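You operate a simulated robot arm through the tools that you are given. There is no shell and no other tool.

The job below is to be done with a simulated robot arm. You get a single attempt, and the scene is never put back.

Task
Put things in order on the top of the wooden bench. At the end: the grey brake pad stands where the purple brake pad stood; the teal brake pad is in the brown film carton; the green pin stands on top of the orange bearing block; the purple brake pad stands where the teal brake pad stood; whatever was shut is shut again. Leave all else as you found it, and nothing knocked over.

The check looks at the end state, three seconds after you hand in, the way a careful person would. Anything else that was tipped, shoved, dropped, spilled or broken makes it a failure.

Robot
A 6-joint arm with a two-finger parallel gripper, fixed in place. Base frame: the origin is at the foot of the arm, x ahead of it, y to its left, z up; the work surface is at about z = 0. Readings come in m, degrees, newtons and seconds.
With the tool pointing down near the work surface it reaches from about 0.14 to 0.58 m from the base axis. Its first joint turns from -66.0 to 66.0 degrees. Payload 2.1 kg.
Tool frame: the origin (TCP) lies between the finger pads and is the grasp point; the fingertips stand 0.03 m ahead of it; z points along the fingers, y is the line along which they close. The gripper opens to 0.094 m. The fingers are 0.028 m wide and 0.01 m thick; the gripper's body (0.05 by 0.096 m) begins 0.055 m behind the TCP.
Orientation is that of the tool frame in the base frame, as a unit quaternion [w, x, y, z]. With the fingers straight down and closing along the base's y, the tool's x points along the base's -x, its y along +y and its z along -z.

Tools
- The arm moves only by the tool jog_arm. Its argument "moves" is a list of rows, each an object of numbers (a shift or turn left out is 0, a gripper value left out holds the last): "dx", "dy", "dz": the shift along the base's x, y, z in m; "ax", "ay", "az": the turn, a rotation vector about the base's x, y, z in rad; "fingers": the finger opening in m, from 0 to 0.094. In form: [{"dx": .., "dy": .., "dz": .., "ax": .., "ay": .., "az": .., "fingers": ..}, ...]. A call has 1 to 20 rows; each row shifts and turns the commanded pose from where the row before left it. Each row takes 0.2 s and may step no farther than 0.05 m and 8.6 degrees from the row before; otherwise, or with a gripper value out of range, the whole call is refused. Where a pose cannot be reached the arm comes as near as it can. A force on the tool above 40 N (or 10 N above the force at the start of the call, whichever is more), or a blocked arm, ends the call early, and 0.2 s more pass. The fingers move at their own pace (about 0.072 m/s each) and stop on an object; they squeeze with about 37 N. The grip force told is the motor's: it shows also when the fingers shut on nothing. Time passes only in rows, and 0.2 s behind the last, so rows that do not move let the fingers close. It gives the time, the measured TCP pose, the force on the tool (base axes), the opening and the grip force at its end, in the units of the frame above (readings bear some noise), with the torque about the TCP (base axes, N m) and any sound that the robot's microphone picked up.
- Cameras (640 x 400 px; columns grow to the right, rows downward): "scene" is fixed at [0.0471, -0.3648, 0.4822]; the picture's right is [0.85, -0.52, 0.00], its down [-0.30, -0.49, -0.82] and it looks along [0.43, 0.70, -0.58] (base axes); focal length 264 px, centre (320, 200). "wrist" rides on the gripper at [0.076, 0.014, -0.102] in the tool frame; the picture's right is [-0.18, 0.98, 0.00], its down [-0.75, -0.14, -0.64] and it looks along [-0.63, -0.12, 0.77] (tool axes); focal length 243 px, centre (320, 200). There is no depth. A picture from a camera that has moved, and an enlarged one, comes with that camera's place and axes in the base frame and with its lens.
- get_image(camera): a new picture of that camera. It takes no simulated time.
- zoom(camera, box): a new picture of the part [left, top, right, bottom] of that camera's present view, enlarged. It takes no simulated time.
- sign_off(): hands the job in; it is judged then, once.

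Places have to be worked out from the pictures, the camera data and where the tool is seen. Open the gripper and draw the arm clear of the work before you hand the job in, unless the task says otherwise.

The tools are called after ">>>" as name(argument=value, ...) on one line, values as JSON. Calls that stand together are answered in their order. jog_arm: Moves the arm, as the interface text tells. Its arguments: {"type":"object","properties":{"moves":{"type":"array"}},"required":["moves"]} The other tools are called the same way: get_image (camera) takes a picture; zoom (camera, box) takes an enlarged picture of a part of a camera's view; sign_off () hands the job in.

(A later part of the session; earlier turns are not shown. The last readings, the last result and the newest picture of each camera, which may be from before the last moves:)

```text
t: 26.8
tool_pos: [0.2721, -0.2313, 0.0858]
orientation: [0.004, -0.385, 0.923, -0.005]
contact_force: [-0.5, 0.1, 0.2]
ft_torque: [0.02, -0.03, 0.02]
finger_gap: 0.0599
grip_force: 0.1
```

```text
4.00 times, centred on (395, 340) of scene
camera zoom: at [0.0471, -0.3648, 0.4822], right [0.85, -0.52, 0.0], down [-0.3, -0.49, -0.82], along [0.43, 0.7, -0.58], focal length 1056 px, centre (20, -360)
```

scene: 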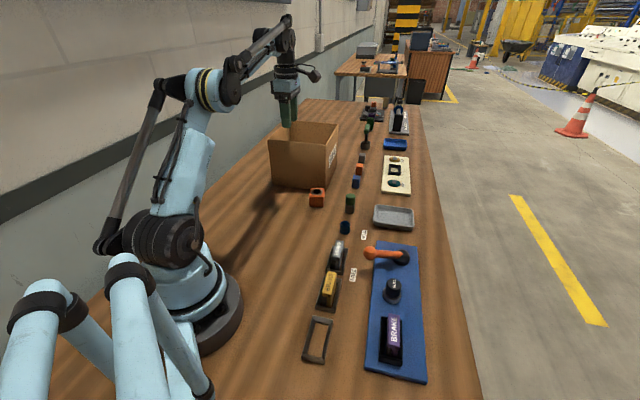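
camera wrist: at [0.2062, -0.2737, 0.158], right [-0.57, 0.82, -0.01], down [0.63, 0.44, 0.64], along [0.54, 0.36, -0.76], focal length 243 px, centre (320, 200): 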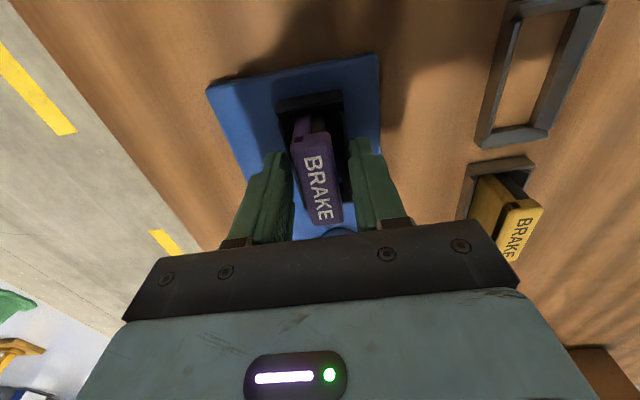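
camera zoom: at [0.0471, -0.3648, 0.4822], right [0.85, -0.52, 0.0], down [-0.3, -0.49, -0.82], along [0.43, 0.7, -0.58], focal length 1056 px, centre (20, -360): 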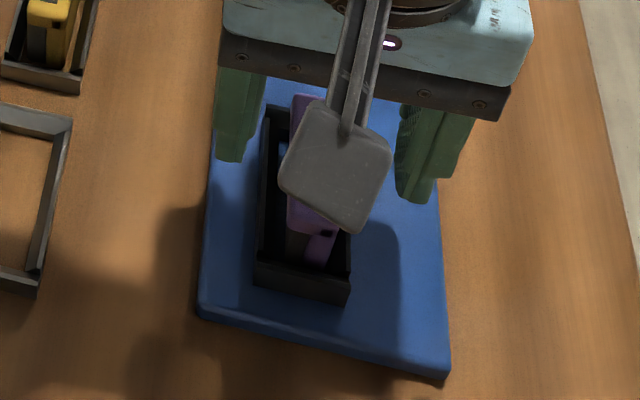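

The black tray's walls rise above z 0.025, about 0.037 wide outside. I level the slight tilt and grip higher (tips at about z 0.036), on the cap of the pad.

>>> jog_arm(moves=[{"ax": 0.006, "ay": 0.011, "dx": -0.0015, "dy": -0.0015}, {"dz": -0.01}, {"dz": -0.01}, {}, {"fingers": 0.03}, {}, {"fingers": 0.015}, {}, {}])

>>> get_image(camera="wrist")

```text
t: 28.8
tool_pos: [0.2694, -0.2329, 0.0657]
orientation: [-0.001, -0.384, 0.923, 0.0]
contact_force: [0.1, 0.0, 0.0]
ft_torque: [-0.03, 0.0, 0.0]
finger_gap: 0.0197
grip_force: 37.1
```

```text
taken
camera wrist: at [0.2057, -0.2761, 0.1677], right [-0.57, 0.82, 0.0], down [0.63, 0.44, 0.64], along [0.53, 0.36, -0.77], focal length 243 px, centre (320, 200)
```

wrist: 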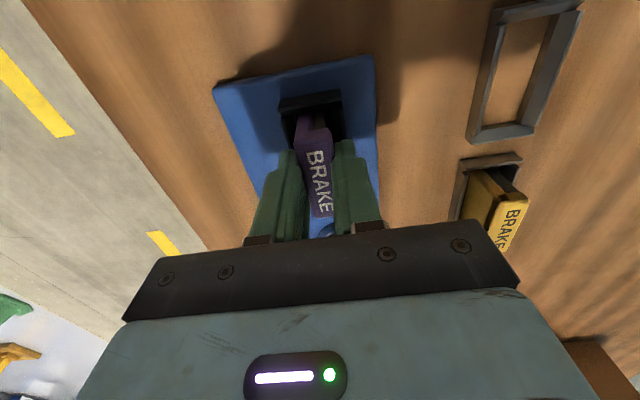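

Gripped the pad at 0.0197 m. I lift a little and check for a lock.

>>> jog_arm(moves=[{"fingers": 0.0}, {"dz": 0.004}, {"dz": 0.004}, {}])

>>> get_image(camera="wrist")

```text
t: 29.8
tool_pos: [0.2694, -0.2323, 0.0727]
orientation: [-0.002, -0.384, 0.923, 0.001]
contact_force: [0.0, 0.1, 0.1]
ft_torque: [0.05, 0.0, 0.03]
finger_gap: 0.0197
grip_force: 37.1
```

```text
taken
camera wrist: at [0.2053, -0.2757, 0.1765], right [-0.57, 0.82, 0.0], down [0.63, 0.44, 0.64], along [0.53, 0.36, -0.77], focal length 243 px, centre (320, 200)
```

wrist: 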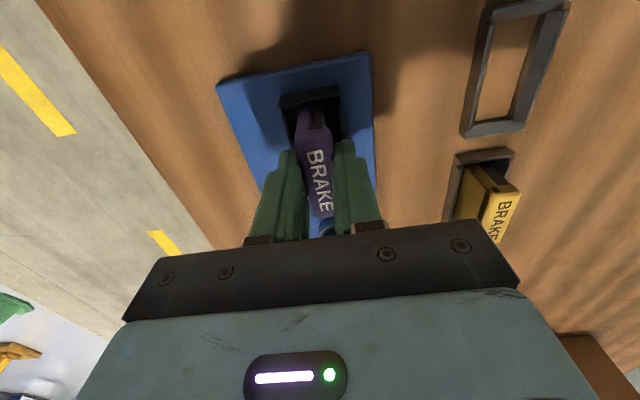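

The pad follows the gripper with little force. I continue lifting slowly.

>>> jog_arm(moves=[{"dz": 0.006}, {"dz": 0.006}, {}])

>>> get_image(camera="wrist")

>>> zoom(camera="scene", box=[355, 290, 435, 390])

```text
t: 30.6
tool_pos: [0.2695, -0.232, 0.0849]
orientation: [-0.001, -0.384, 0.923, 0.0]
contact_force: [-0.2, 0.5, -1.9]
ft_torque: [-0.02, 0.03, 0.01]
finger_gap: 0.0192
grip_force: 37.0
```

```text
taken
camera wrist: at [0.2055, -0.2759, 0.1884], right [-0.57, 0.82, 0.0], down [0.63, 0.44, 0.64], along [0.53, 0.36, -0.77], focal length 243 px, centre (320, 200)
```

wrist: 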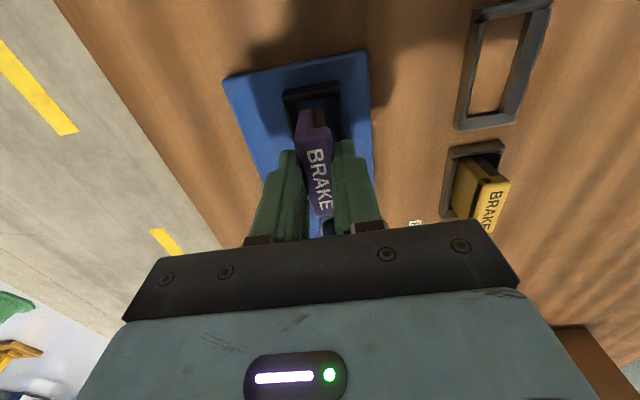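

```text
4.00 times, centred on (395, 340) of scene
camera zoom: at [0.0471, -0.3648, 0.4822], right [0.85, -0.52, 0.0], down [-0.3, -0.49, -0.82], along [0.43, 0.7, -0.58], focal length 1056 px, centre (20, -360)
```

zoom: 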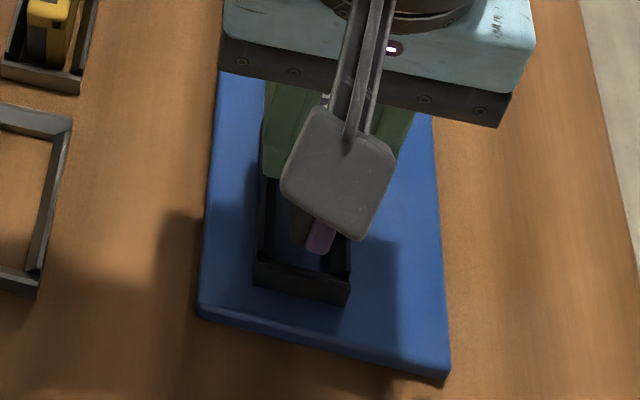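

Purple lifts freely (1.9 N weight). I raise it and move above the empty teal frame, then lower part way to check alignment.

>>> jog_arm(moves=[{"dz": 0.03}, {"dz": 0.035}, {"dz": 0.035}, {"dx": -0.034, "dy": 0.0245, "az": 0.015}, {"dx": -0.034, "dy": 0.0245}, {"dx": -0.0345, "dy": 0.0246}, {"dz": -0.04}, {"dz": -0.03}, {}])

>>> get_image(camera="wrist")

>>> zoom(camera="scene", box=[290, 280, 370, 380])

>>> zoom(camera="wrist", box=[260, 40, 380, 170])

```text
t: 32.6
tool_pos: [0.1669, -0.1576, 0.116]
orientation: [-0.001, -0.392, 0.92, 0.0]
contact_force: [-0.8, 0.4, -2.3]
ft_torque: [-0.03, -0.02, 0.0]
finger_gap: 0.0197
grip_force: 37.1
```

```text
taken
camera wrist: at [0.1042, -0.2024, 0.2185], right [-0.58, 0.81, 0.0], down [0.63, 0.45, 0.64], along [0.52, 0.37, -0.77], focal length 243 px, centre (320, 200)
```

wrist: 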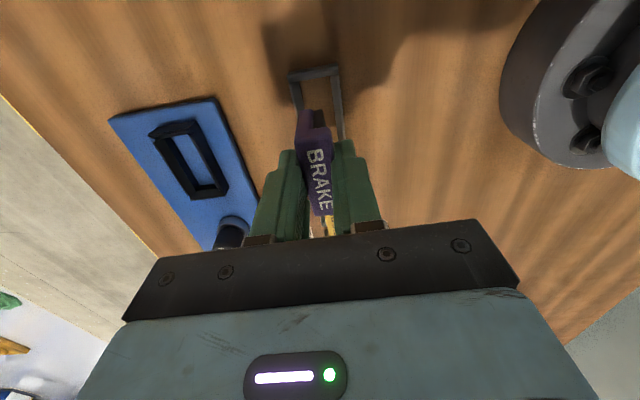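

```text
4.00 times, centred on (330, 330) of scene
camera zoom: at [0.0471, -0.3648, 0.4822], right [0.85, -0.52, 0.0], down [-0.3, -0.49, -0.82], along [0.43, 0.7, -0.58], focal length 1056 px, centre (280, -320)
```

zoom: 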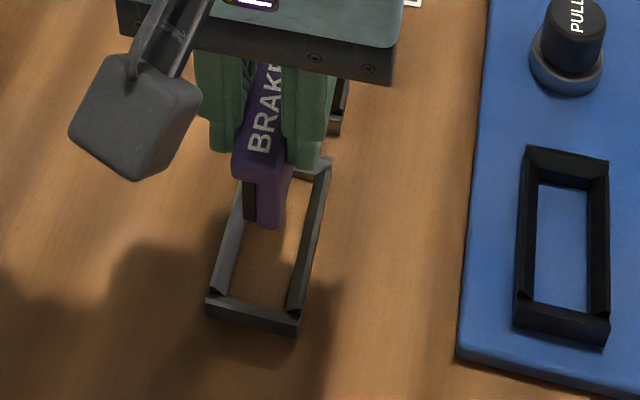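

```text
3.08 times, centred on (320, 105) of wrist
camera zoom: at [0.1042, -0.2024, 0.2185], right [-0.58, 0.81, 0.0], down [0.63, 0.45, 0.64], along [0.52, 0.37, -0.77], focal length 746 px, centre (320, 492)
```

zoom: 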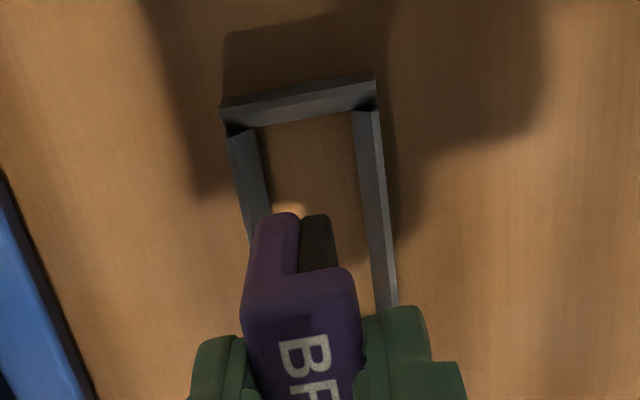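

Alignment looks close, with the pad over the frame. I lower until the pad bottom is just above the frame walls and look again.

>>> jog_arm(moves=[{"dz": -0.02}, {"dz": -0.016}, {}])

>>> zoom(camera="wrist", box=[260, 60, 380, 190])

>>> zoom(camera="scene", box=[295, 300, 355, 375])

```text
t: 33.4
tool_pos: [0.167, -0.1574, 0.081]
orientation: [-0.001, -0.392, 0.92, 0.001]
contact_force: [0.1, 0.1, -2.0]
ft_torque: [-0.02, -0.01, 0.01]
finger_gap: 0.0195
grip_force: 37.2
```

```text
3.08 times, centred on (320, 125) of wrist
camera zoom: at [0.1029, -0.2022, 0.1831], right [-0.58, 0.81, 0.0], down [0.63, 0.45, 0.64], along [0.52, 0.37, -0.77], focal length 746 px, centre (320, 431)
```

zoom: 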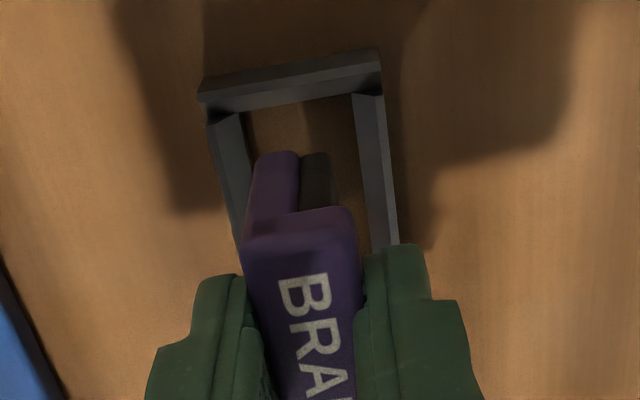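

```text
5.33 times, centred on (325, 338) of scene
camera zoom: at [0.0471, -0.3648, 0.4822], right [0.85, -0.52, 0.0], down [-0.3, -0.49, -0.82], along [0.43, 0.7, -0.58], focal length 1409 px, centre (293, -533)
```

zoom: 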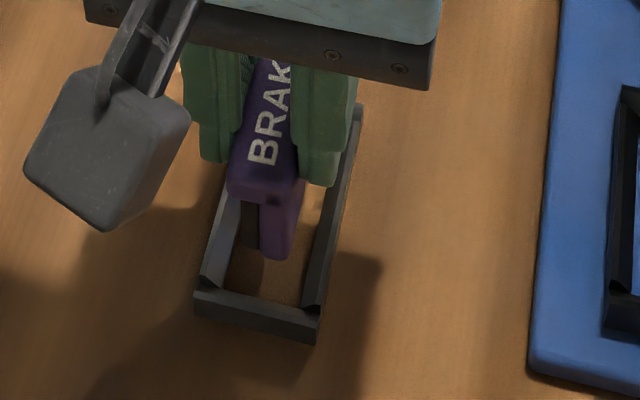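

The pad end sits about 4–5 mm inside the frame's near inner edge, matching teal's old place; I shift 1 mm sideways and lower it in.

>>> jog_arm(moves=[{"dx": -0.0008, "dy": 0.0003, "dz": -0.006}, {"dz": -0.005}, {"dz": -0.003}, {}])

>>> zoom(camera="wrist", box=[260, 60, 380, 190])

>>> zoom(camera="scene", box=[295, 300, 355, 375])

```text
t: 34.4
tool_pos: [0.1643, -0.1581, 0.0668]
orientation: [-0.001, -0.391, 0.92, 0.001]
contact_force: [-0.5, 0.9, -1.7]
ft_torque: [0.03, -0.04, -0.02]
finger_gap: 0.0192
grip_force: 36.6
```

```text
3.08 times, centred on (320, 125) of wrist
camera zoom: at [0.1021, -0.2023, 0.169], right [-0.58, 0.81, 0.0], down [0.63, 0.45, 0.64], along [0.52, 0.37, -0.77], focal length 746 px, centre (320, 431)
```

zoom: 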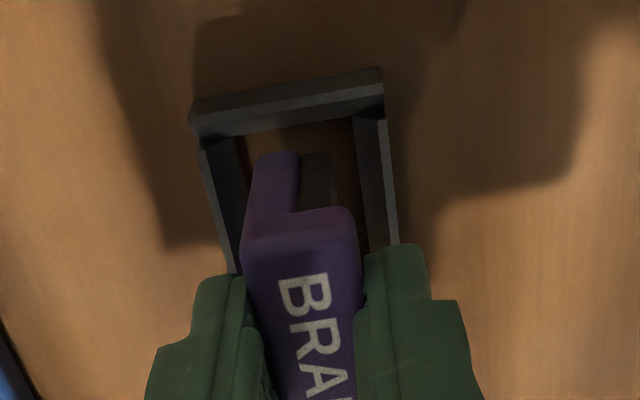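

```text
5.33 times, centred on (325, 338) of scene
camera zoom: at [0.0471, -0.3648, 0.4822], right [0.85, -0.52, 0.0], down [-0.3, -0.49, -0.82], along [0.43, 0.7, -0.58], focal length 1409 px, centre (293, -533)
```

zoom: 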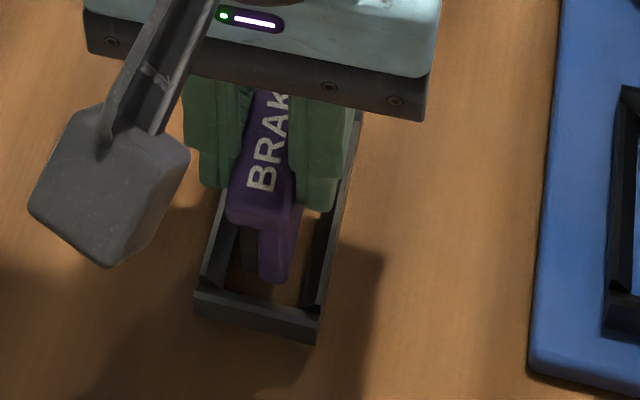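

It is entering the frame; I nudge 1 mm toward centre and lower to contact.

>>> jog_arm(moves=[{"dx": -0.0008, "dy": 0.001, "dz": -0.003}, {"dz": -0.002}, {}])

>>> jog_arm(moves=[{"dz": -0.002}, {"dz": -0.001}, {}])

```text
t: 35.2
tool_pos: [0.1644, -0.1568, 0.0594]
orientation: [0.0, -0.392, 0.92, 0.001]
contact_force: [0.5, 0.2, -1.5]
ft_torque: [0.02, -0.02, 0.0]
finger_gap: 0.0193
grip_force: 36.7
```

```text
t: 36.0
tool_pos: [0.1653, -0.156, 0.0576]
orientation: [-0.001, -0.391, 0.92, 0.001]
contact_force: [0.1, -0.1, -1.3]
ft_torque: [-0.03, 0.03, -0.01]
finger_gap: 0.0193
grip_force: 36.7
```

>>> jog_arm(moves=[{"dz": -0.001}, {"dz": -0.001}, {}])

>>> zoom(camera="wrist", box=[260, 60, 380, 190])

>>> zoom(camera="scene", box=[295, 300, 355, 375])

```text
t: 36.8
tool_pos: [0.1645, -0.1558, 0.0563]
orientation: [-0.001, -0.392, 0.92, 0.0]
contact_force: [0.6, -0.6, -2.1]
ft_torque: [0.01, 0.01, 0.01]
finger_gap: 0.0195
grip_force: 36.5
```

```text
3.08 times, centred on (320, 125) of wrist
camera zoom: at [0.1018, -0.2017, 0.1582], right [-0.58, 0.81, 0.0], down [0.63, 0.45, 0.64], along [0.52, 0.37, -0.77], focal length 746 px, centre (320, 431)
```

zoom: 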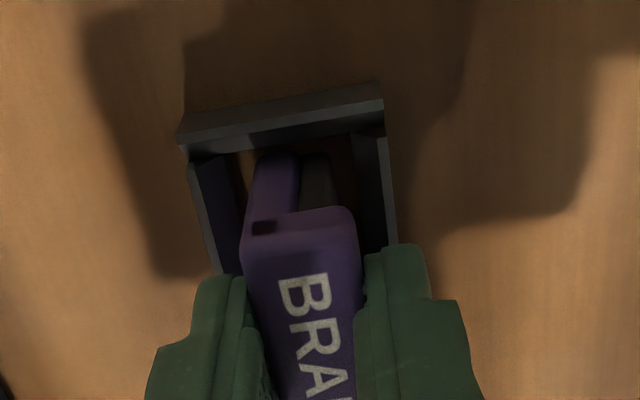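

```text
5.33 times, centred on (325, 338) of scene
camera zoom: at [0.0471, -0.3648, 0.4822], right [0.85, -0.52, 0.0], down [-0.3, -0.49, -0.82], along [0.43, 0.7, -0.58], focal length 1409 px, centre (293, -533)
```

zoom: 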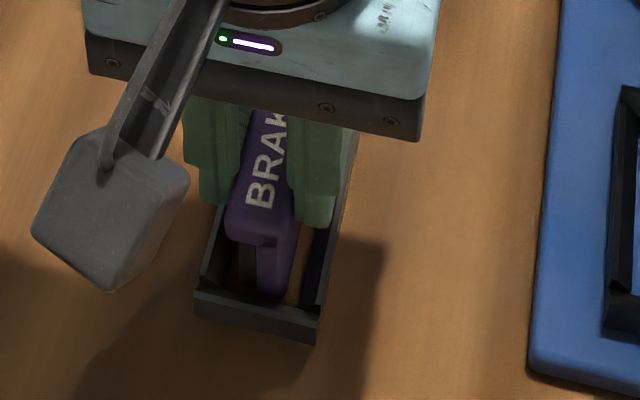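

Still carried and centred in the frame. I keep lowering by millimetres until it touches.

>>> jog_arm(moves=[{"dz": -0.0015}, {}])

>>> jog_arm(moves=[{"dz": -0.0015}, {}])

```text
t: 37.4
tool_pos: [0.1655, -0.1569, 0.0534]
orientation: [-0.002, -0.392, 0.92, 0.0]
contact_force: [-4.5, 1.1, 25.8]
ft_torque: [0.04, 0.07, 0.02]
finger_gap: 0.0195
grip_force: 37.1
```

```text
t: 38.0
tool_pos: [0.1651, -0.1571, 0.0527]
orientation: [-0.002, -0.392, 0.92, 0.001]
contact_force: [-1.9, 4.6, 24.7]
ft_torque: [-0.01, 0.12, 0.0]
finger_gap: 0.0196
grip_force: 36.4
```

Firm contact at z about 0.053, so the pad is seated. I open and withdraw upward.

>>> jog_arm(moves=[{"dz": 0.001}, {"fingers": 0.045}, {}, {}, {"dz": 0.03}, {"dz": 0.045}, {"dz": 0.045}, {}])

>>> get_image(camera="wrist")

>>> zoom(camera="scene", box=[300, 300, 350, 365])

```text
t: 39.8
tool_pos: [0.1635, -0.1556, 0.1733]
orientation: [-0.001, -0.391, 0.92, 0.001]
contact_force: [0.0, 0.1, -0.2]
ft_torque: [-0.02, -0.02, -0.02]
finger_gap: 0.0452
grip_force: 0.0
```

```text
taken
camera wrist: at [0.1009, -0.2014, 0.2772], right [-0.58, 0.81, 0.0], down [0.63, 0.45, 0.64], along [0.52, 0.37, -0.77], focal length 243 px, centre (320, 200)
```

wrist: 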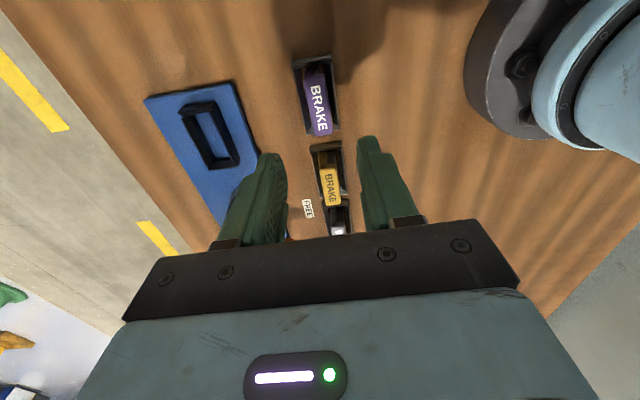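

```text
6.15 times, centred on (325, 332) of scene
camera zoom: at [0.0471, -0.3648, 0.4822], right [0.85, -0.52, 0.0], down [-0.3, -0.49, -0.82], along [0.43, 0.7, -0.58], focal length 1625 px, centre (289, -615)
```

zoom: 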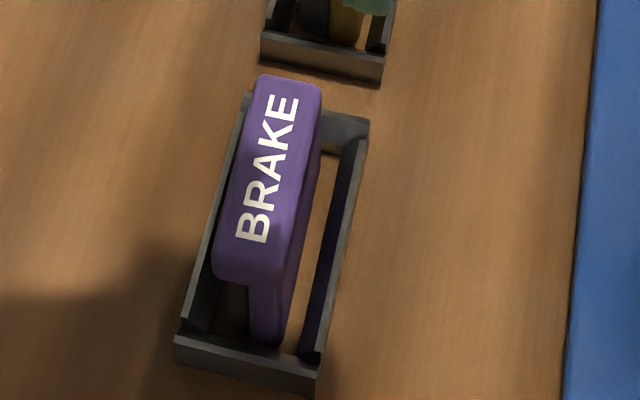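

Purple stands in teal's frame. Next I go above the grey pad, estimated at (0.300,-0.028), and measure.

>>> jog_arm(moves=[{"dx": 0.034, "dy": 0.032}, {"dx": 0.034, "dy": 0.032}, {"dx": 0.034, "dy": 0.032}, {"dx": 0.0345, "dy": 0.0316}, {"dz": -0.03}, {}])

>>> get_image(camera="wrist")

>>> zoom(camera="wrist", box=[250, 40, 390, 190])

>>> zoom(camera="scene", box=[300, 220, 380, 310])

```text
t: 41.2
tool_pos: [0.2989, -0.0283, 0.1424]
orientation: [-0.002, -0.392, 0.92, 0.001]
contact_force: [-0.4, -0.6, 0.1]
ft_torque: [0.03, -0.02, 0.02]
finger_gap: 0.0449
grip_force: 0.1
```

```text
taken
camera wrist: at [0.2368, -0.0731, 0.2465], right [-0.58, 0.81, 0.0], down [0.63, 0.45, 0.64], along [0.52, 0.37, -0.77], focal length 243 px, centre (320, 200)
```

wrist: 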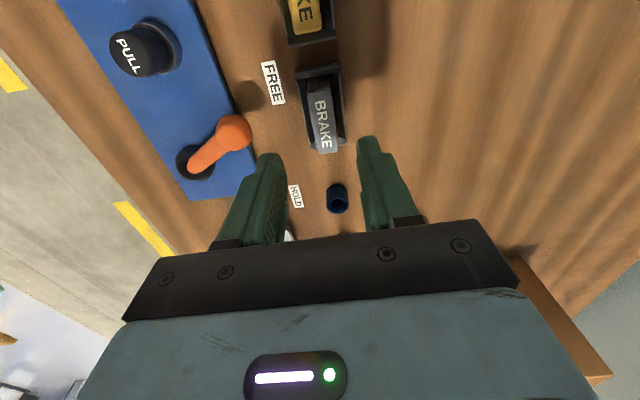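

```text
2.67 times, centred on (320, 115) of wrist
camera zoom: at [0.2368, -0.0731, 0.2465], right [-0.58, 0.81, 0.0], down [0.63, 0.45, 0.64], along [0.52, 0.37, -0.77], focal length 647 px, centre (320, 427)
```

zoom: 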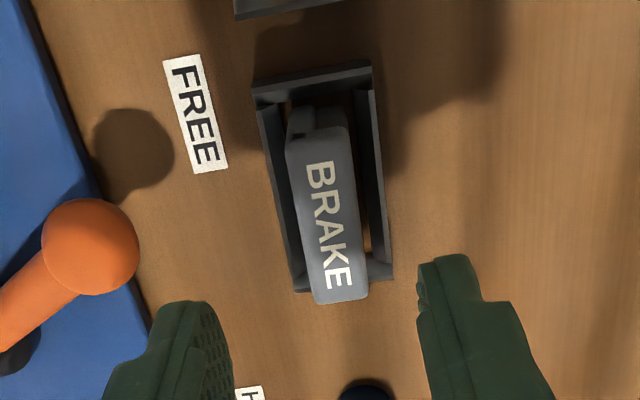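

```text
4.44 times, centred on (340, 265) of scene
camera zoom: at [0.0471, -0.3648, 0.4822], right [0.85, -0.52, 0.0], down [-0.3, -0.49, -0.82], along [0.43, 0.7, -0.58], focal length 1174 px, centre (231, -89)
```

zoom: 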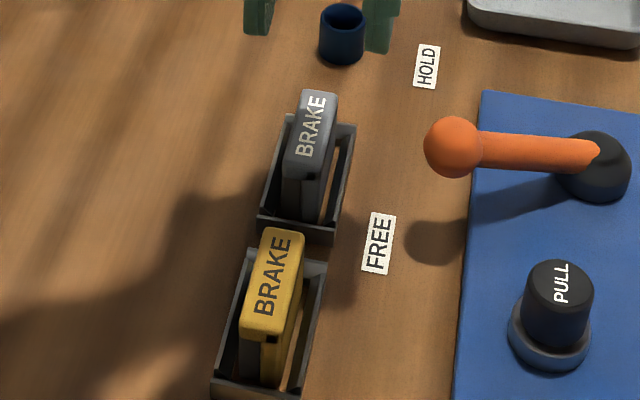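

Grey is centred between the fingers within 2 mm. I descend to z 0.054 and close.

>>> jog_arm(moves=[{"dx": -0.0012, "dy": 0.0012, "dz": -0.04}, {"dz": -0.03}, {"dz": -0.0175}, {}, {"fingers": 0.03}, {"fingers": 0.0}, {}, {}])

>>> get_image(camera="wrist")

```text
t: 43.0
tool_pos: [0.3016, -0.0272, 0.0548]
orientation: [-0.001, -0.391, 0.921, 0.001]
contact_force: [-0.4, 0.0, 0.4]
ft_torque: [0.03, 0.01, 0.01]
finger_gap: 0.0198
grip_force: 37.0
```

```text
taken
camera wrist: at [0.2376, -0.0719, 0.1582], right [-0.58, 0.81, 0.0], down [0.63, 0.45, 0.64], along [0.52, 0.37, -0.77], focal length 243 px, centre (320, 200)
```

wrist: 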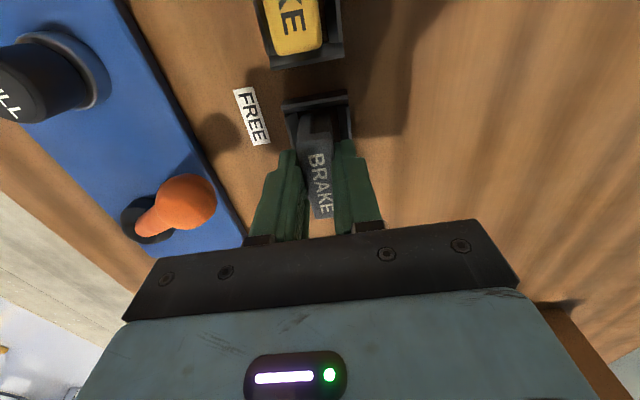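

Grey gripped at 0.0198 m. I lift and carry it above the black tray on the panel.

>>> jog_arm(moves=[{"dz": 0.02}, {"dz": 0.04}, {"dz": 0.045}, {"dz": 0.04}, {"dx": -0.0064, "dy": -0.041, "az": -0.015}, {"dx": -0.0064, "dy": -0.041}, {"dx": -0.0064, "dy": -0.041}, {"dx": -0.0064, "dy": -0.041}, {"dx": -0.0064, "dy": -0.0413}, {"dz": -0.04}, {"dz": -0.02}, {}])

>>> get_image(camera="wrist")

>>> zoom(camera="wrist", box=[260, 60, 380, 190])

>>> zoom(camera="scene", box=[355, 290, 435, 390])

```text
t: 45.6
tool_pos: [0.2684, -0.2337, 0.1385]
orientation: [-0.001, -0.384, 0.923, 0.001]
contact_force: [0.6, 0.4, -2.1]
ft_torque: [-0.04, 0.02, 0.03]
finger_gap: 0.0197
grip_force: 36.7
```

```text
taken
camera wrist: at [0.2049, -0.2773, 0.242], right [-0.57, 0.82, 0.0], down [0.63, 0.44, 0.64], along [0.53, 0.36, -0.77], focal length 243 px, centre (320, 200)
```

wrist: 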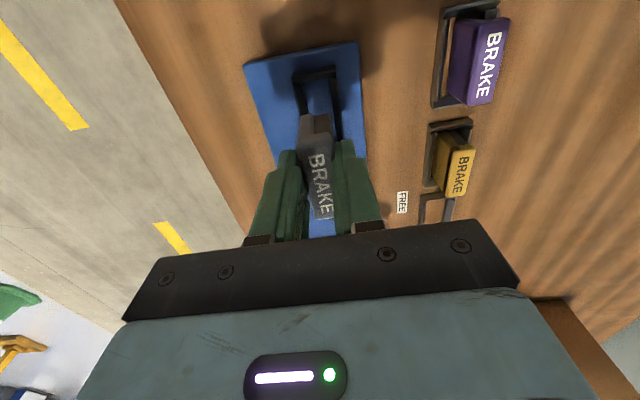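

```text
3.08 times, centred on (320, 125) of wrist
camera zoom: at [0.2049, -0.2773, 0.242], right [-0.57, 0.82, 0.0], down [0.63, 0.44, 0.64], along [0.53, 0.36, -0.77], focal length 746 px, centre (320, 431)
```

zoom: 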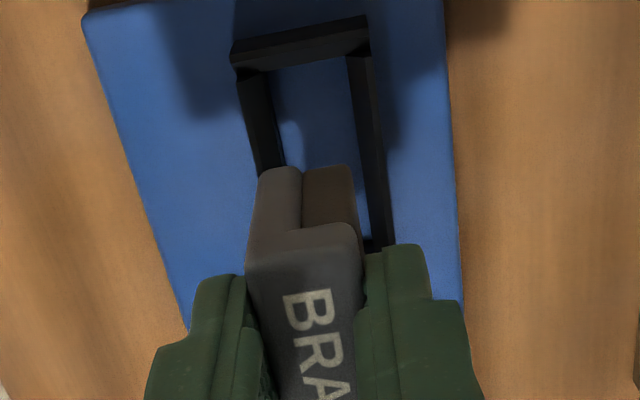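

```text
4.00 times, centred on (395, 340) of scene
camera zoom: at [0.0471, -0.3648, 0.4822], right [0.85, -0.52, 0.0], down [-0.3, -0.49, -0.82], along [0.43, 0.7, -0.58], focal length 1056 px, centre (20, -360)
```

zoom: 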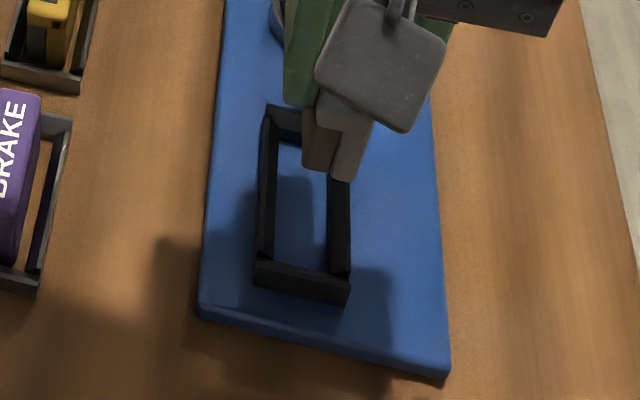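

Positioned as planned. I lower to just above the tray walls and check.

>>> jog_arm(moves=[{"dx": 0.0005, "dy": 0.0005, "dz": -0.03}, {"dz": -0.018}, {}])

>>> zoom(camera="wrist", box=[260, 60, 380, 190])

>>> zoom(camera="scene", box=[355, 290, 435, 390])

```text
t: 46.4
tool_pos: [0.2713, -0.2332, 0.0917]
orientation: [-0.001, -0.384, 0.923, 0.001]
contact_force: [0.0, -0.3, -1.3]
ft_torque: [-0.01, 0.0, -0.02]
finger_gap: 0.0196
grip_force: 37.0
```

```text
3.08 times, centred on (320, 125) of wrist
camera zoom: at [0.2062, -0.2772, 0.1948], right [-0.57, 0.82, 0.0], down [0.63, 0.44, 0.64], along [0.53, 0.36, -0.77], focal length 746 px, centre (320, 431)
```

zoom: 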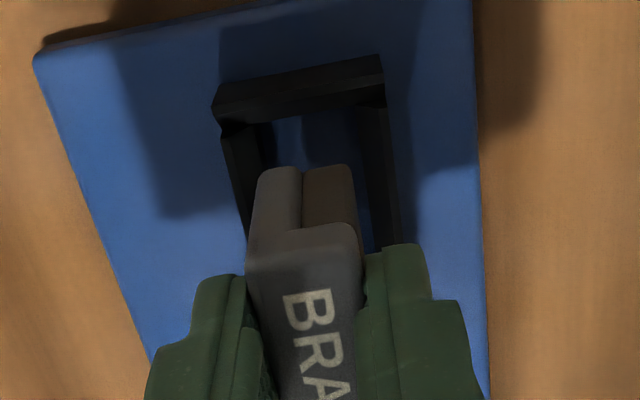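

```text
4.00 times, centred on (395, 340) of scene
camera zoom: at [0.0471, -0.3648, 0.4822], right [0.85, -0.52, 0.0], down [-0.3, -0.49, -0.82], along [0.43, 0.7, -0.58], focal length 1056 px, centre (20, -360)
```

zoom: 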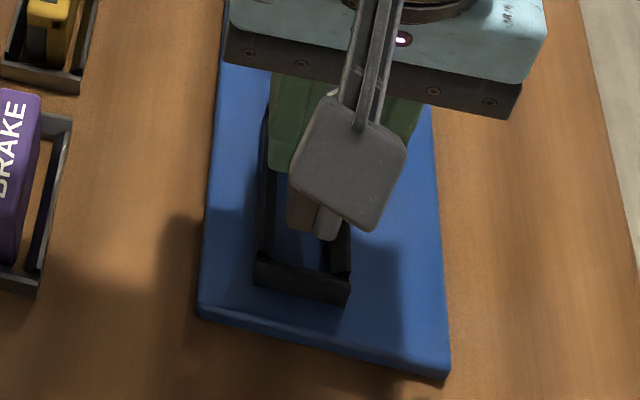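

The grey body fits the tray closely, so I shift about 1.8 mm toward the tray centre and zoom in strongly to check.

>>> jog_arm(moves=[{"dx": -0.0013, "dy": 0.0013, "dz": -0.004}, {}])

>>> zoom(camera="wrist", box=[285, 70, 350, 140])

>>> zoom(camera="scene", box=[380, 325, 420, 370])

```text
t: 47.0
tool_pos: [0.2683, -0.2324, 0.0874]
orientation: [-0.001, -0.384, 0.923, 0.0]
contact_force: [0.3, -0.4, -2.0]
ft_torque: [0.02, 0.0, 0.0]
finger_gap: 0.0194
grip_force: 36.8
```

```text
5.71 times, centred on (318, 105) of wrist
camera zoom: at [0.2047, -0.2758, 0.1911], right [-0.57, 0.82, 0.0], down [0.63, 0.44, 0.64], along [0.53, 0.36, -0.77], focal length 1386 px, centre (334, 743)
```

zoom: 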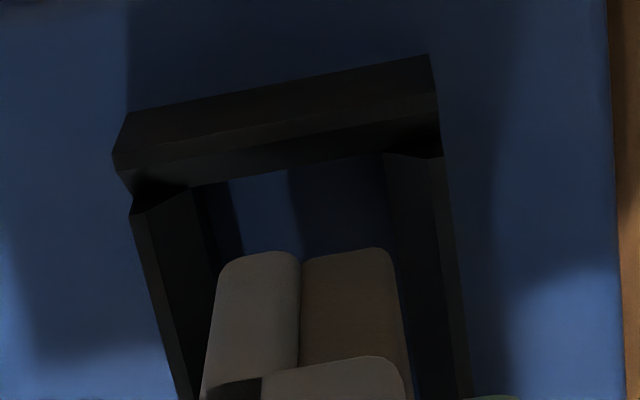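

```text
8.89 times, centred on (400, 348) of scene
camera zoom: at [0.0471, -0.3648, 0.4822], right [0.85, -0.52, 0.0], down [-0.3, -0.49, -0.82], along [0.43, 0.7, -0.58], focal length 2348 px, centre (-391, -1111)
```

zoom: 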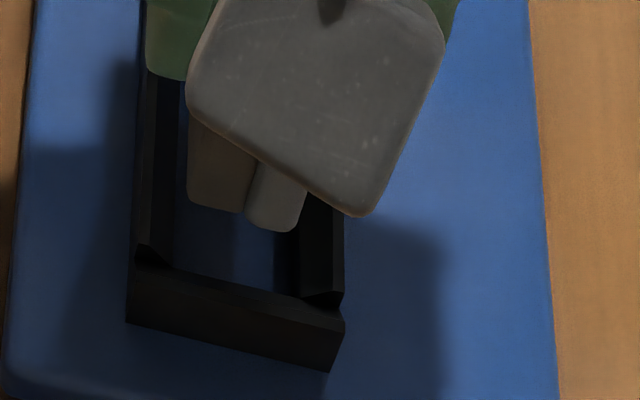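

The pad sits about 1 mm too far to one side and slightly too far along. I correct these and lower in small steps with force readings.

>>> jog_arm(moves=[{"dx": -0.0004, "dy": -0.0016, "dz": -0.004}, {"dz": -0.003}, {}])

>>> zoom(camera="wrist", box=[285, 70, 350, 140])

>>> zoom(camera="scene", box=[380, 325, 420, 370])

```text
t: 47.8
tool_pos: [0.2674, -0.2341, 0.0816]
orientation: [-0.002, -0.384, 0.923, 0.001]
contact_force: [-0.3, 0.2, -1.3]
ft_torque: [-0.02, 0.03, -0.03]
finger_gap: 0.0195
grip_force: 37.1
```

```text
5.71 times, centred on (318, 105) of wrist
camera zoom: at [0.2039, -0.2772, 0.1847], right [-0.57, 0.82, 0.0], down [0.63, 0.44, 0.64], along [0.53, 0.36, -0.77], focal length 1386 px, centre (334, 743)
```

zoom: 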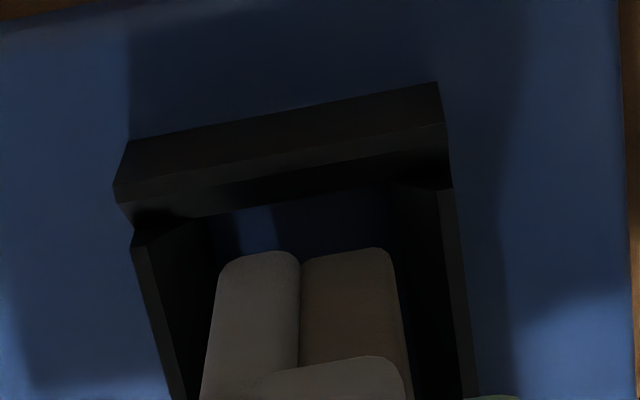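

```text
8.89 times, centred on (400, 348) of scene
camera zoom: at [0.0471, -0.3648, 0.4822], right [0.85, -0.52, 0.0], down [-0.3, -0.49, -0.82], along [0.43, 0.7, -0.58], focal length 2348 px, centre (-391, -1111)
```

zoom: 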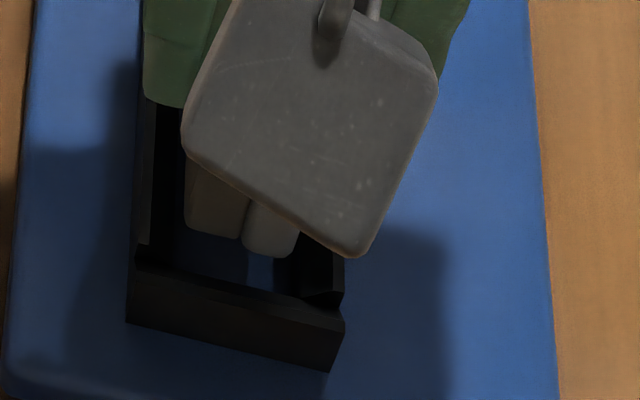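

Centred to under 1 mm. Lowering further in small steps.

>>> jog_arm(moves=[{"dx": 0.0003, "dy": -0.0003, "dz": -0.003}, {"dz": -0.002}, {}])

>>> jog_arm(moves=[{"dz": -0.002}, {"dz": -0.002}, {}])

>>> zoom(camera="wrist", box=[260, 60, 380, 190])

```text
t: 48.6
tool_pos: [0.2666, -0.2331, 0.0773]
orientation: [-0.001, -0.384, 0.923, 0.001]
contact_force: [-0.8, -0.7, -2.2]
ft_torque: [-0.08, 0.06, -0.01]
finger_gap: 0.0198
grip_force: 37.1
```

```text
t: 49.4
tool_pos: [0.2666, -0.2327, 0.0733]
orientation: [-0.002, -0.384, 0.923, 0.001]
contact_force: [-1.7, -2.2, -1.7]
ft_torque: [-0.04, 0.05, 0.0]
finger_gap: 0.0195
grip_force: 36.9
```

```text
3.08 times, centred on (320, 125) of wrist
camera zoom: at [0.2043, -0.2772, 0.176], right [-0.57, 0.82, 0.0], down [0.63, 0.44, 0.64], along [0.53, 0.36, -0.77], focal length 746 px, centre (320, 431)
```

zoom: 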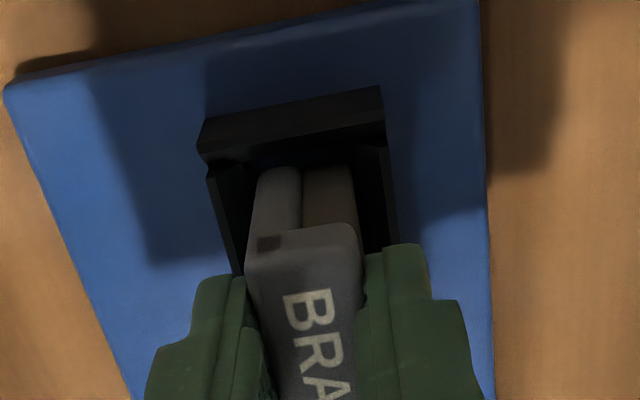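

A small sideways force of about 3 N suggests light contact with the chamfer. I yield 1 mm that way and continue down.

>>> jog_arm(moves=[{"dx": -0.0008, "dy": -0.0008}, {"dz": -0.002}, {}])

>>> jog_arm(moves=[{"dz": -0.002}, {}])

>>> jog_arm(moves=[{"dz": -0.0015}, {}])

```text
t: 50.2
tool_pos: [0.2679, -0.2346, 0.0716]
orientation: [-0.001, -0.384, 0.923, 0.001]
contact_force: [-0.1, -0.5, -2.4]
ft_torque: [0.01, 0.01, 0.0]
finger_gap: 0.0195
grip_force: 36.9
```

```text
t: 50.8
tool_pos: [0.2673, -0.234, 0.0684]
orientation: [-0.001, -0.384, 0.923, 0.0]
contact_force: [0.0, -0.2, -2.1]
ft_torque: [-0.01, 0.0, -0.01]
finger_gap: 0.0197
grip_force: 37.3
```

```text
t: 51.4
tool_pos: [0.2678, -0.2346, 0.0676]
orientation: [-0.001, -0.384, 0.923, 0.001]
contact_force: [-0.7, -1.0, 3.3]
ft_torque: [0.08, -0.04, -0.05]
finger_gap: 0.0196
grip_force: 37.0
```

Contact begins at the expected height. One more millimetre to seat it, then check.

>>> jog_arm(moves=[{"dz": -0.001}, {}])

>>> zoom(camera="wrist", box=[260, 60, 380, 190])

>>> zoom(camera="scene", box=[355, 290, 435, 390])

```text
t: 52.0
tool_pos: [0.2669, -0.2344, 0.0662]
orientation: [0.0, -0.385, 0.923, 0.0]
contact_force: [-0.4, -2.7, 26.0]
ft_torque: [-0.05, 0.03, -0.03]
finger_gap: 0.0195
grip_force: 37.2
```

```text
3.08 times, centred on (320, 125) of wrist
camera zoom: at [0.2038, -0.2778, 0.1694], right [-0.57, 0.82, 0.0], down [0.63, 0.44, 0.64], along [0.53, 0.36, -0.77], focal length 746 px, centre (320, 431)
```

zoom: 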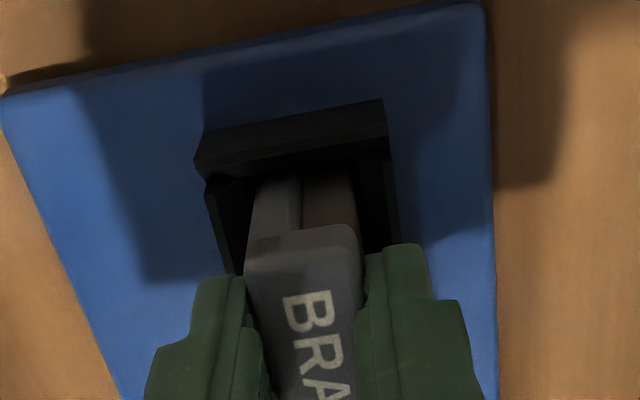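

```text
4.00 times, centred on (395, 340) of scene
camera zoom: at [0.0471, -0.3648, 0.4823], right [0.85, -0.52, 0.0], down [-0.3, -0.49, -0.82], along [0.43, 0.7, -0.58], focal length 1056 px, centre (20, -360)
```

zoom: 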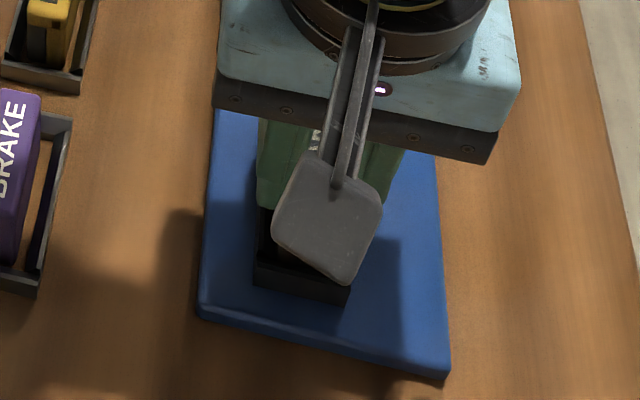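

Seated with clear contact. I open and go up to inspect.

>>> jog_arm(moves=[{"dz": 0.001}, {"fingers": 0.045}, {}, {}, {"dz": 0.03}, {"dz": 0.045}, {"dz": 0.045}, {}])

>>> get_image(camera="wrist")

>>> zoom(camera="scene", box=[300, 220, 440, 390])

>>> zoom(camera="scene", box=[360, 300, 430, 385])

```text
t: 53.8
tool_pos: [0.2691, -0.2313, 0.1865]
orientation: [-0.001, -0.384, 0.923, 0.0]
contact_force: [-0.9, 0.6, 0.0]
ft_torque: [0.01, 0.02, 0.01]
finger_gap: 0.0449
grip_force: 0.0
```

```text
taken
camera wrist: at [0.2052, -0.2761, 0.2898], right [-0.57, 0.82, 0.0], down [0.63, 0.44, 0.64], along [0.53, 0.36, -0.77], focal length 243 px, centre (320, 200)
```

wrist: 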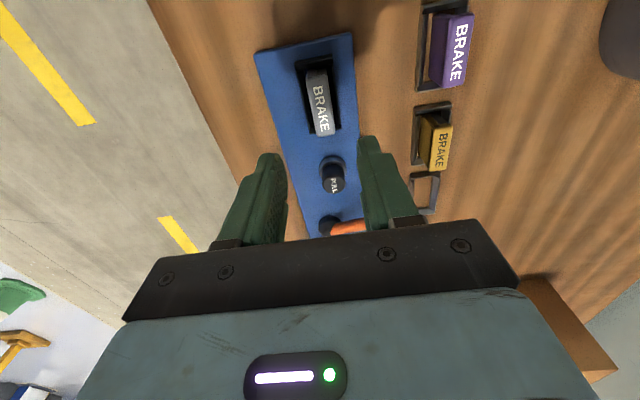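

```text
2.35 times, centred on (370, 305) of scene
camera zoom: at [0.0471, -0.3648, 0.4822], right [0.85, -0.52, 0.0], down [-0.3, -0.49, -0.82], along [0.43, 0.7, -0.58], focal length 622 px, centre (202, -47)
```

zoom: 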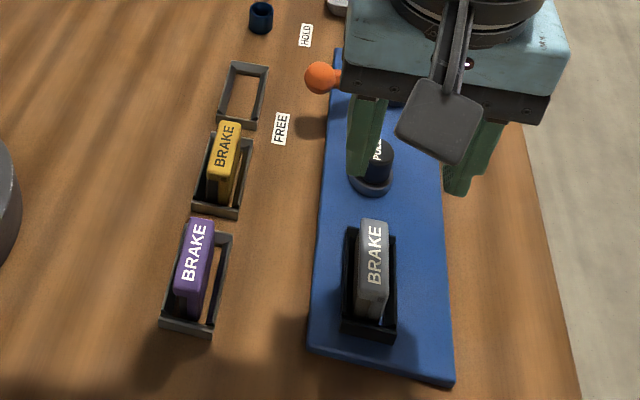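

```text
4.71 times, centred on (395, 342) of scene
camera zoom: at [0.0471, -0.3648, 0.4822], right [0.85, -0.52, 0.0], down [-0.3, -0.49, -0.82], along [0.43, 0.7, -0.58], focal length 1243 px, centre (-33, -471)
```

zoom: 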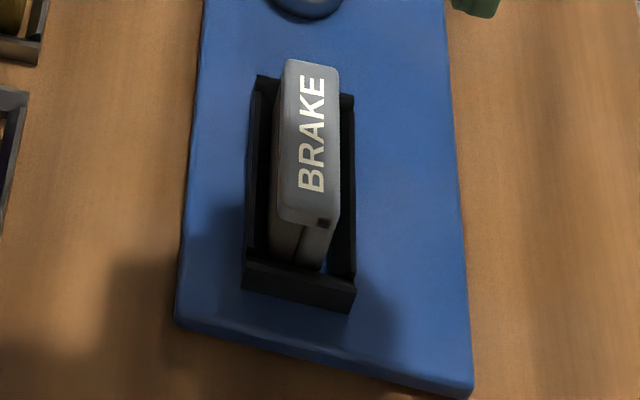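

Grey stands in the panel tray, purple in teal's frame, yellow is untouched. Next, the green pin: I move to look at the pin, near (0.444,0.114), and the bearing block, near (0.396,0.219).

>>> jog_arm(moves=[{"dz": 0.045}, {"dx": 0.0146, "dy": 0.0424}, {"dx": 0.0146, "dy": 0.0424}, {"dx": 0.0146, "dy": 0.0424}, {"dx": 0.0146, "dy": 0.0424}, {"dx": 0.0146, "dy": 0.0424}, {"dx": 0.0146, "dy": 0.0424}, {"dx": 0.0146, "dy": 0.0424}, {"dx": 0.0146, "dy": 0.0424}, {"dx": 0.0146, "dy": 0.0424}, {}])

>>> get_image(camera="wrist")

>>> zoom(camera="wrist", box=[240, 40, 400, 160])

>>> zoom(camera="scene", box=[295, 170, 375, 240])

>>> zoom(camera="scene", box=[340, 85, 420, 165])

```text
t: 56.2
tool_pos: [0.3984, 0.1485, 0.232]
orientation: [0.0, -0.384, 0.923, 0.0]
contact_force: [-0.2, -0.1, -0.4]
ft_torque: [0.0, 0.04, 0.02]
finger_gap: 0.0449
grip_force: 0.1
```

```text
taken
camera wrist: at [0.3343, 0.1046, 0.3353], right [-0.57, 0.82, 0.0], down [0.63, 0.44, 0.64], along [0.53, 0.36, -0.77], focal length 243 px, centre (320, 200)
```

wrist: 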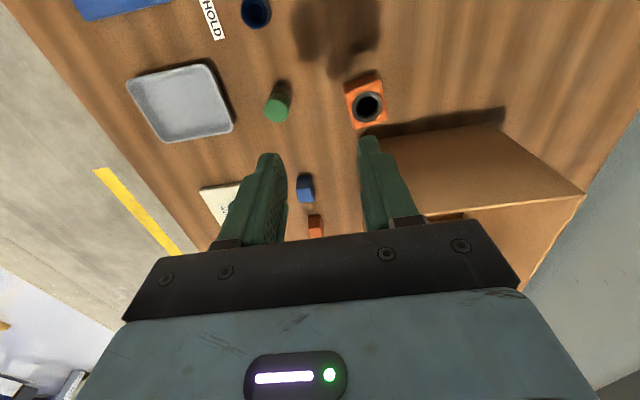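

```text
3.33 times, centred on (320, 100) of wrist
camera zoom: at [0.3343, 0.1046, 0.3353], right [-0.57, 0.82, 0.0], down [0.63, 0.44, 0.64], along [0.53, 0.36, -0.77], focal length 809 px, centre (320, 533)
```

zoom: 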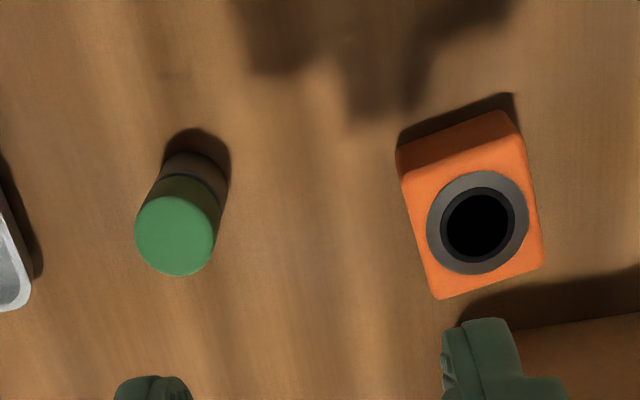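

```text
5.71 times, centred on (335, 205) of scene
camera zoom: at [0.0471, -0.3648, 0.4822], right [0.85, -0.52, 0.0], down [-0.3, -0.49, -0.82], along [0.43, 0.7, -0.58], focal length 1509 px, centre (234, 171)
```

zoom: 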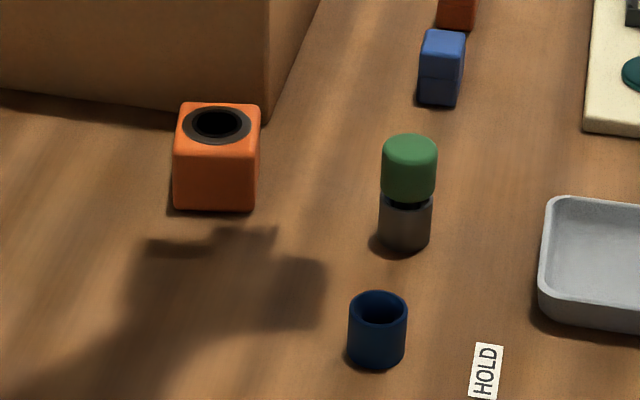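

```text
5.00 times, centred on (380, 125) of scene
camera zoom: at [0.0471, -0.3648, 0.4822], right [0.85, -0.52, 0.0], down [-0.3, -0.49, -0.82], along [0.43, 0.7, -0.58], focal length 1321 px, centre (20, 575)
```

zoom: 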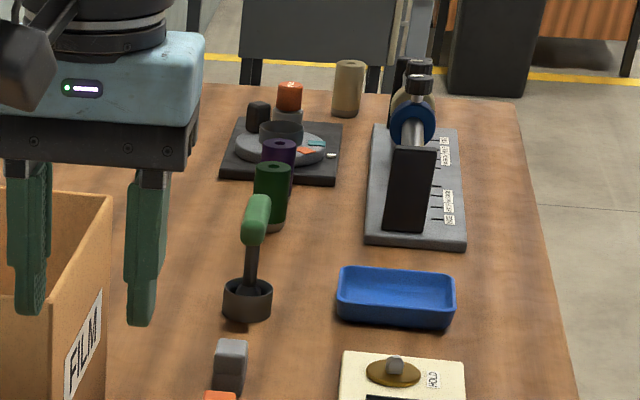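

The near object with a green top and grey lower half is the green pin, about 0.028 m across and 0.055 m tall at (0.447,0.120). The block's top is at about z 0.044, centred on (0.386,0.205). I move above the pin.

>>> jog_arm(moves=[{"dx": 0.025, "dy": -0.015, "fingers": 0.055}, {"dx": 0.0236, "dy": -0.014}, {"dz": -0.045}, {"dz": -0.045}, {}])

>>> get_image(camera="wrist")

>>> zoom(camera="wrist", box=[250, 60, 390, 200])

>>> zoom(camera="scene", box=[295, 170, 375, 240])

```text
t: 57.4
tool_pos: [0.4476, 0.1184, 0.143]
orientation: [-0.001, -0.383, 0.924, 0.0]
contact_force: [0.4, 0.0, -0.7]
ft_torque: [0.0, 0.01, -0.01]
finger_gap: 0.055
grip_force: 0.1
```

```text
taken
camera wrist: at [0.3838, 0.0745, 0.2463], right [-0.57, 0.82, 0.0], down [0.63, 0.44, 0.64], along [0.53, 0.36, -0.77], focal length 243 px, centre (320, 200)
```

wrist: 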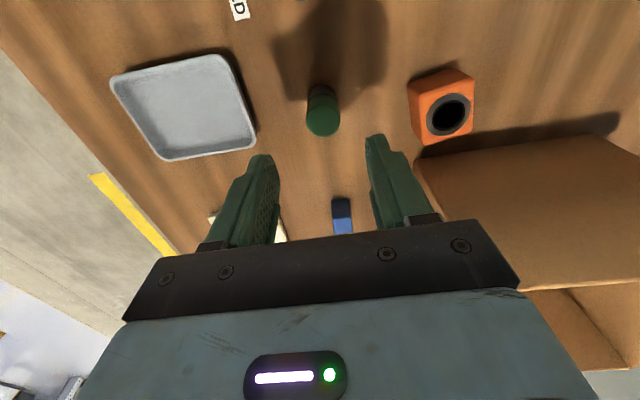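

```text
2.86 times, centred on (320, 130) of wrist
camera zoom: at [0.3838, 0.0745, 0.2463], right [-0.57, 0.82, 0.0], down [0.63, 0.44, 0.64], along [0.53, 0.36, -0.77], focal length 693 px, centre (320, 400)
```

zoom: 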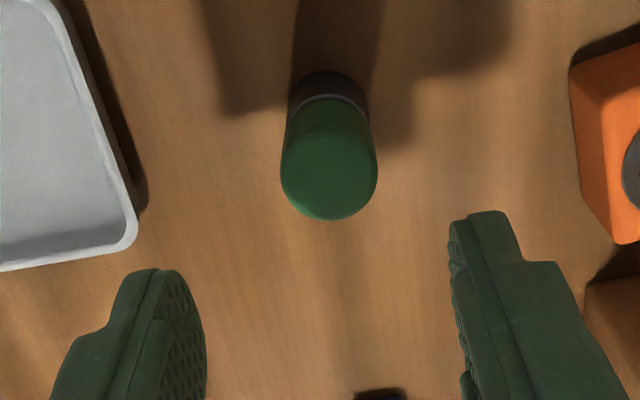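

```text
5.71 times, centred on (335, 205) of scene
camera zoom: at [0.0471, -0.3648, 0.4822], right [0.85, -0.52, 0.0], down [-0.3, -0.49, -0.82], along [0.43, 0.7, -0.58], focal length 1509 px, centre (234, 171)
```

zoom: 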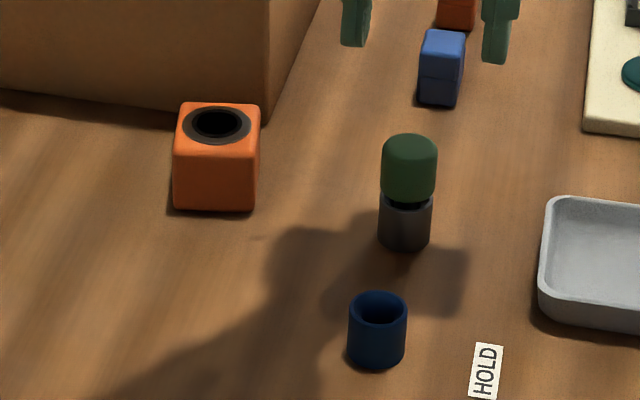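

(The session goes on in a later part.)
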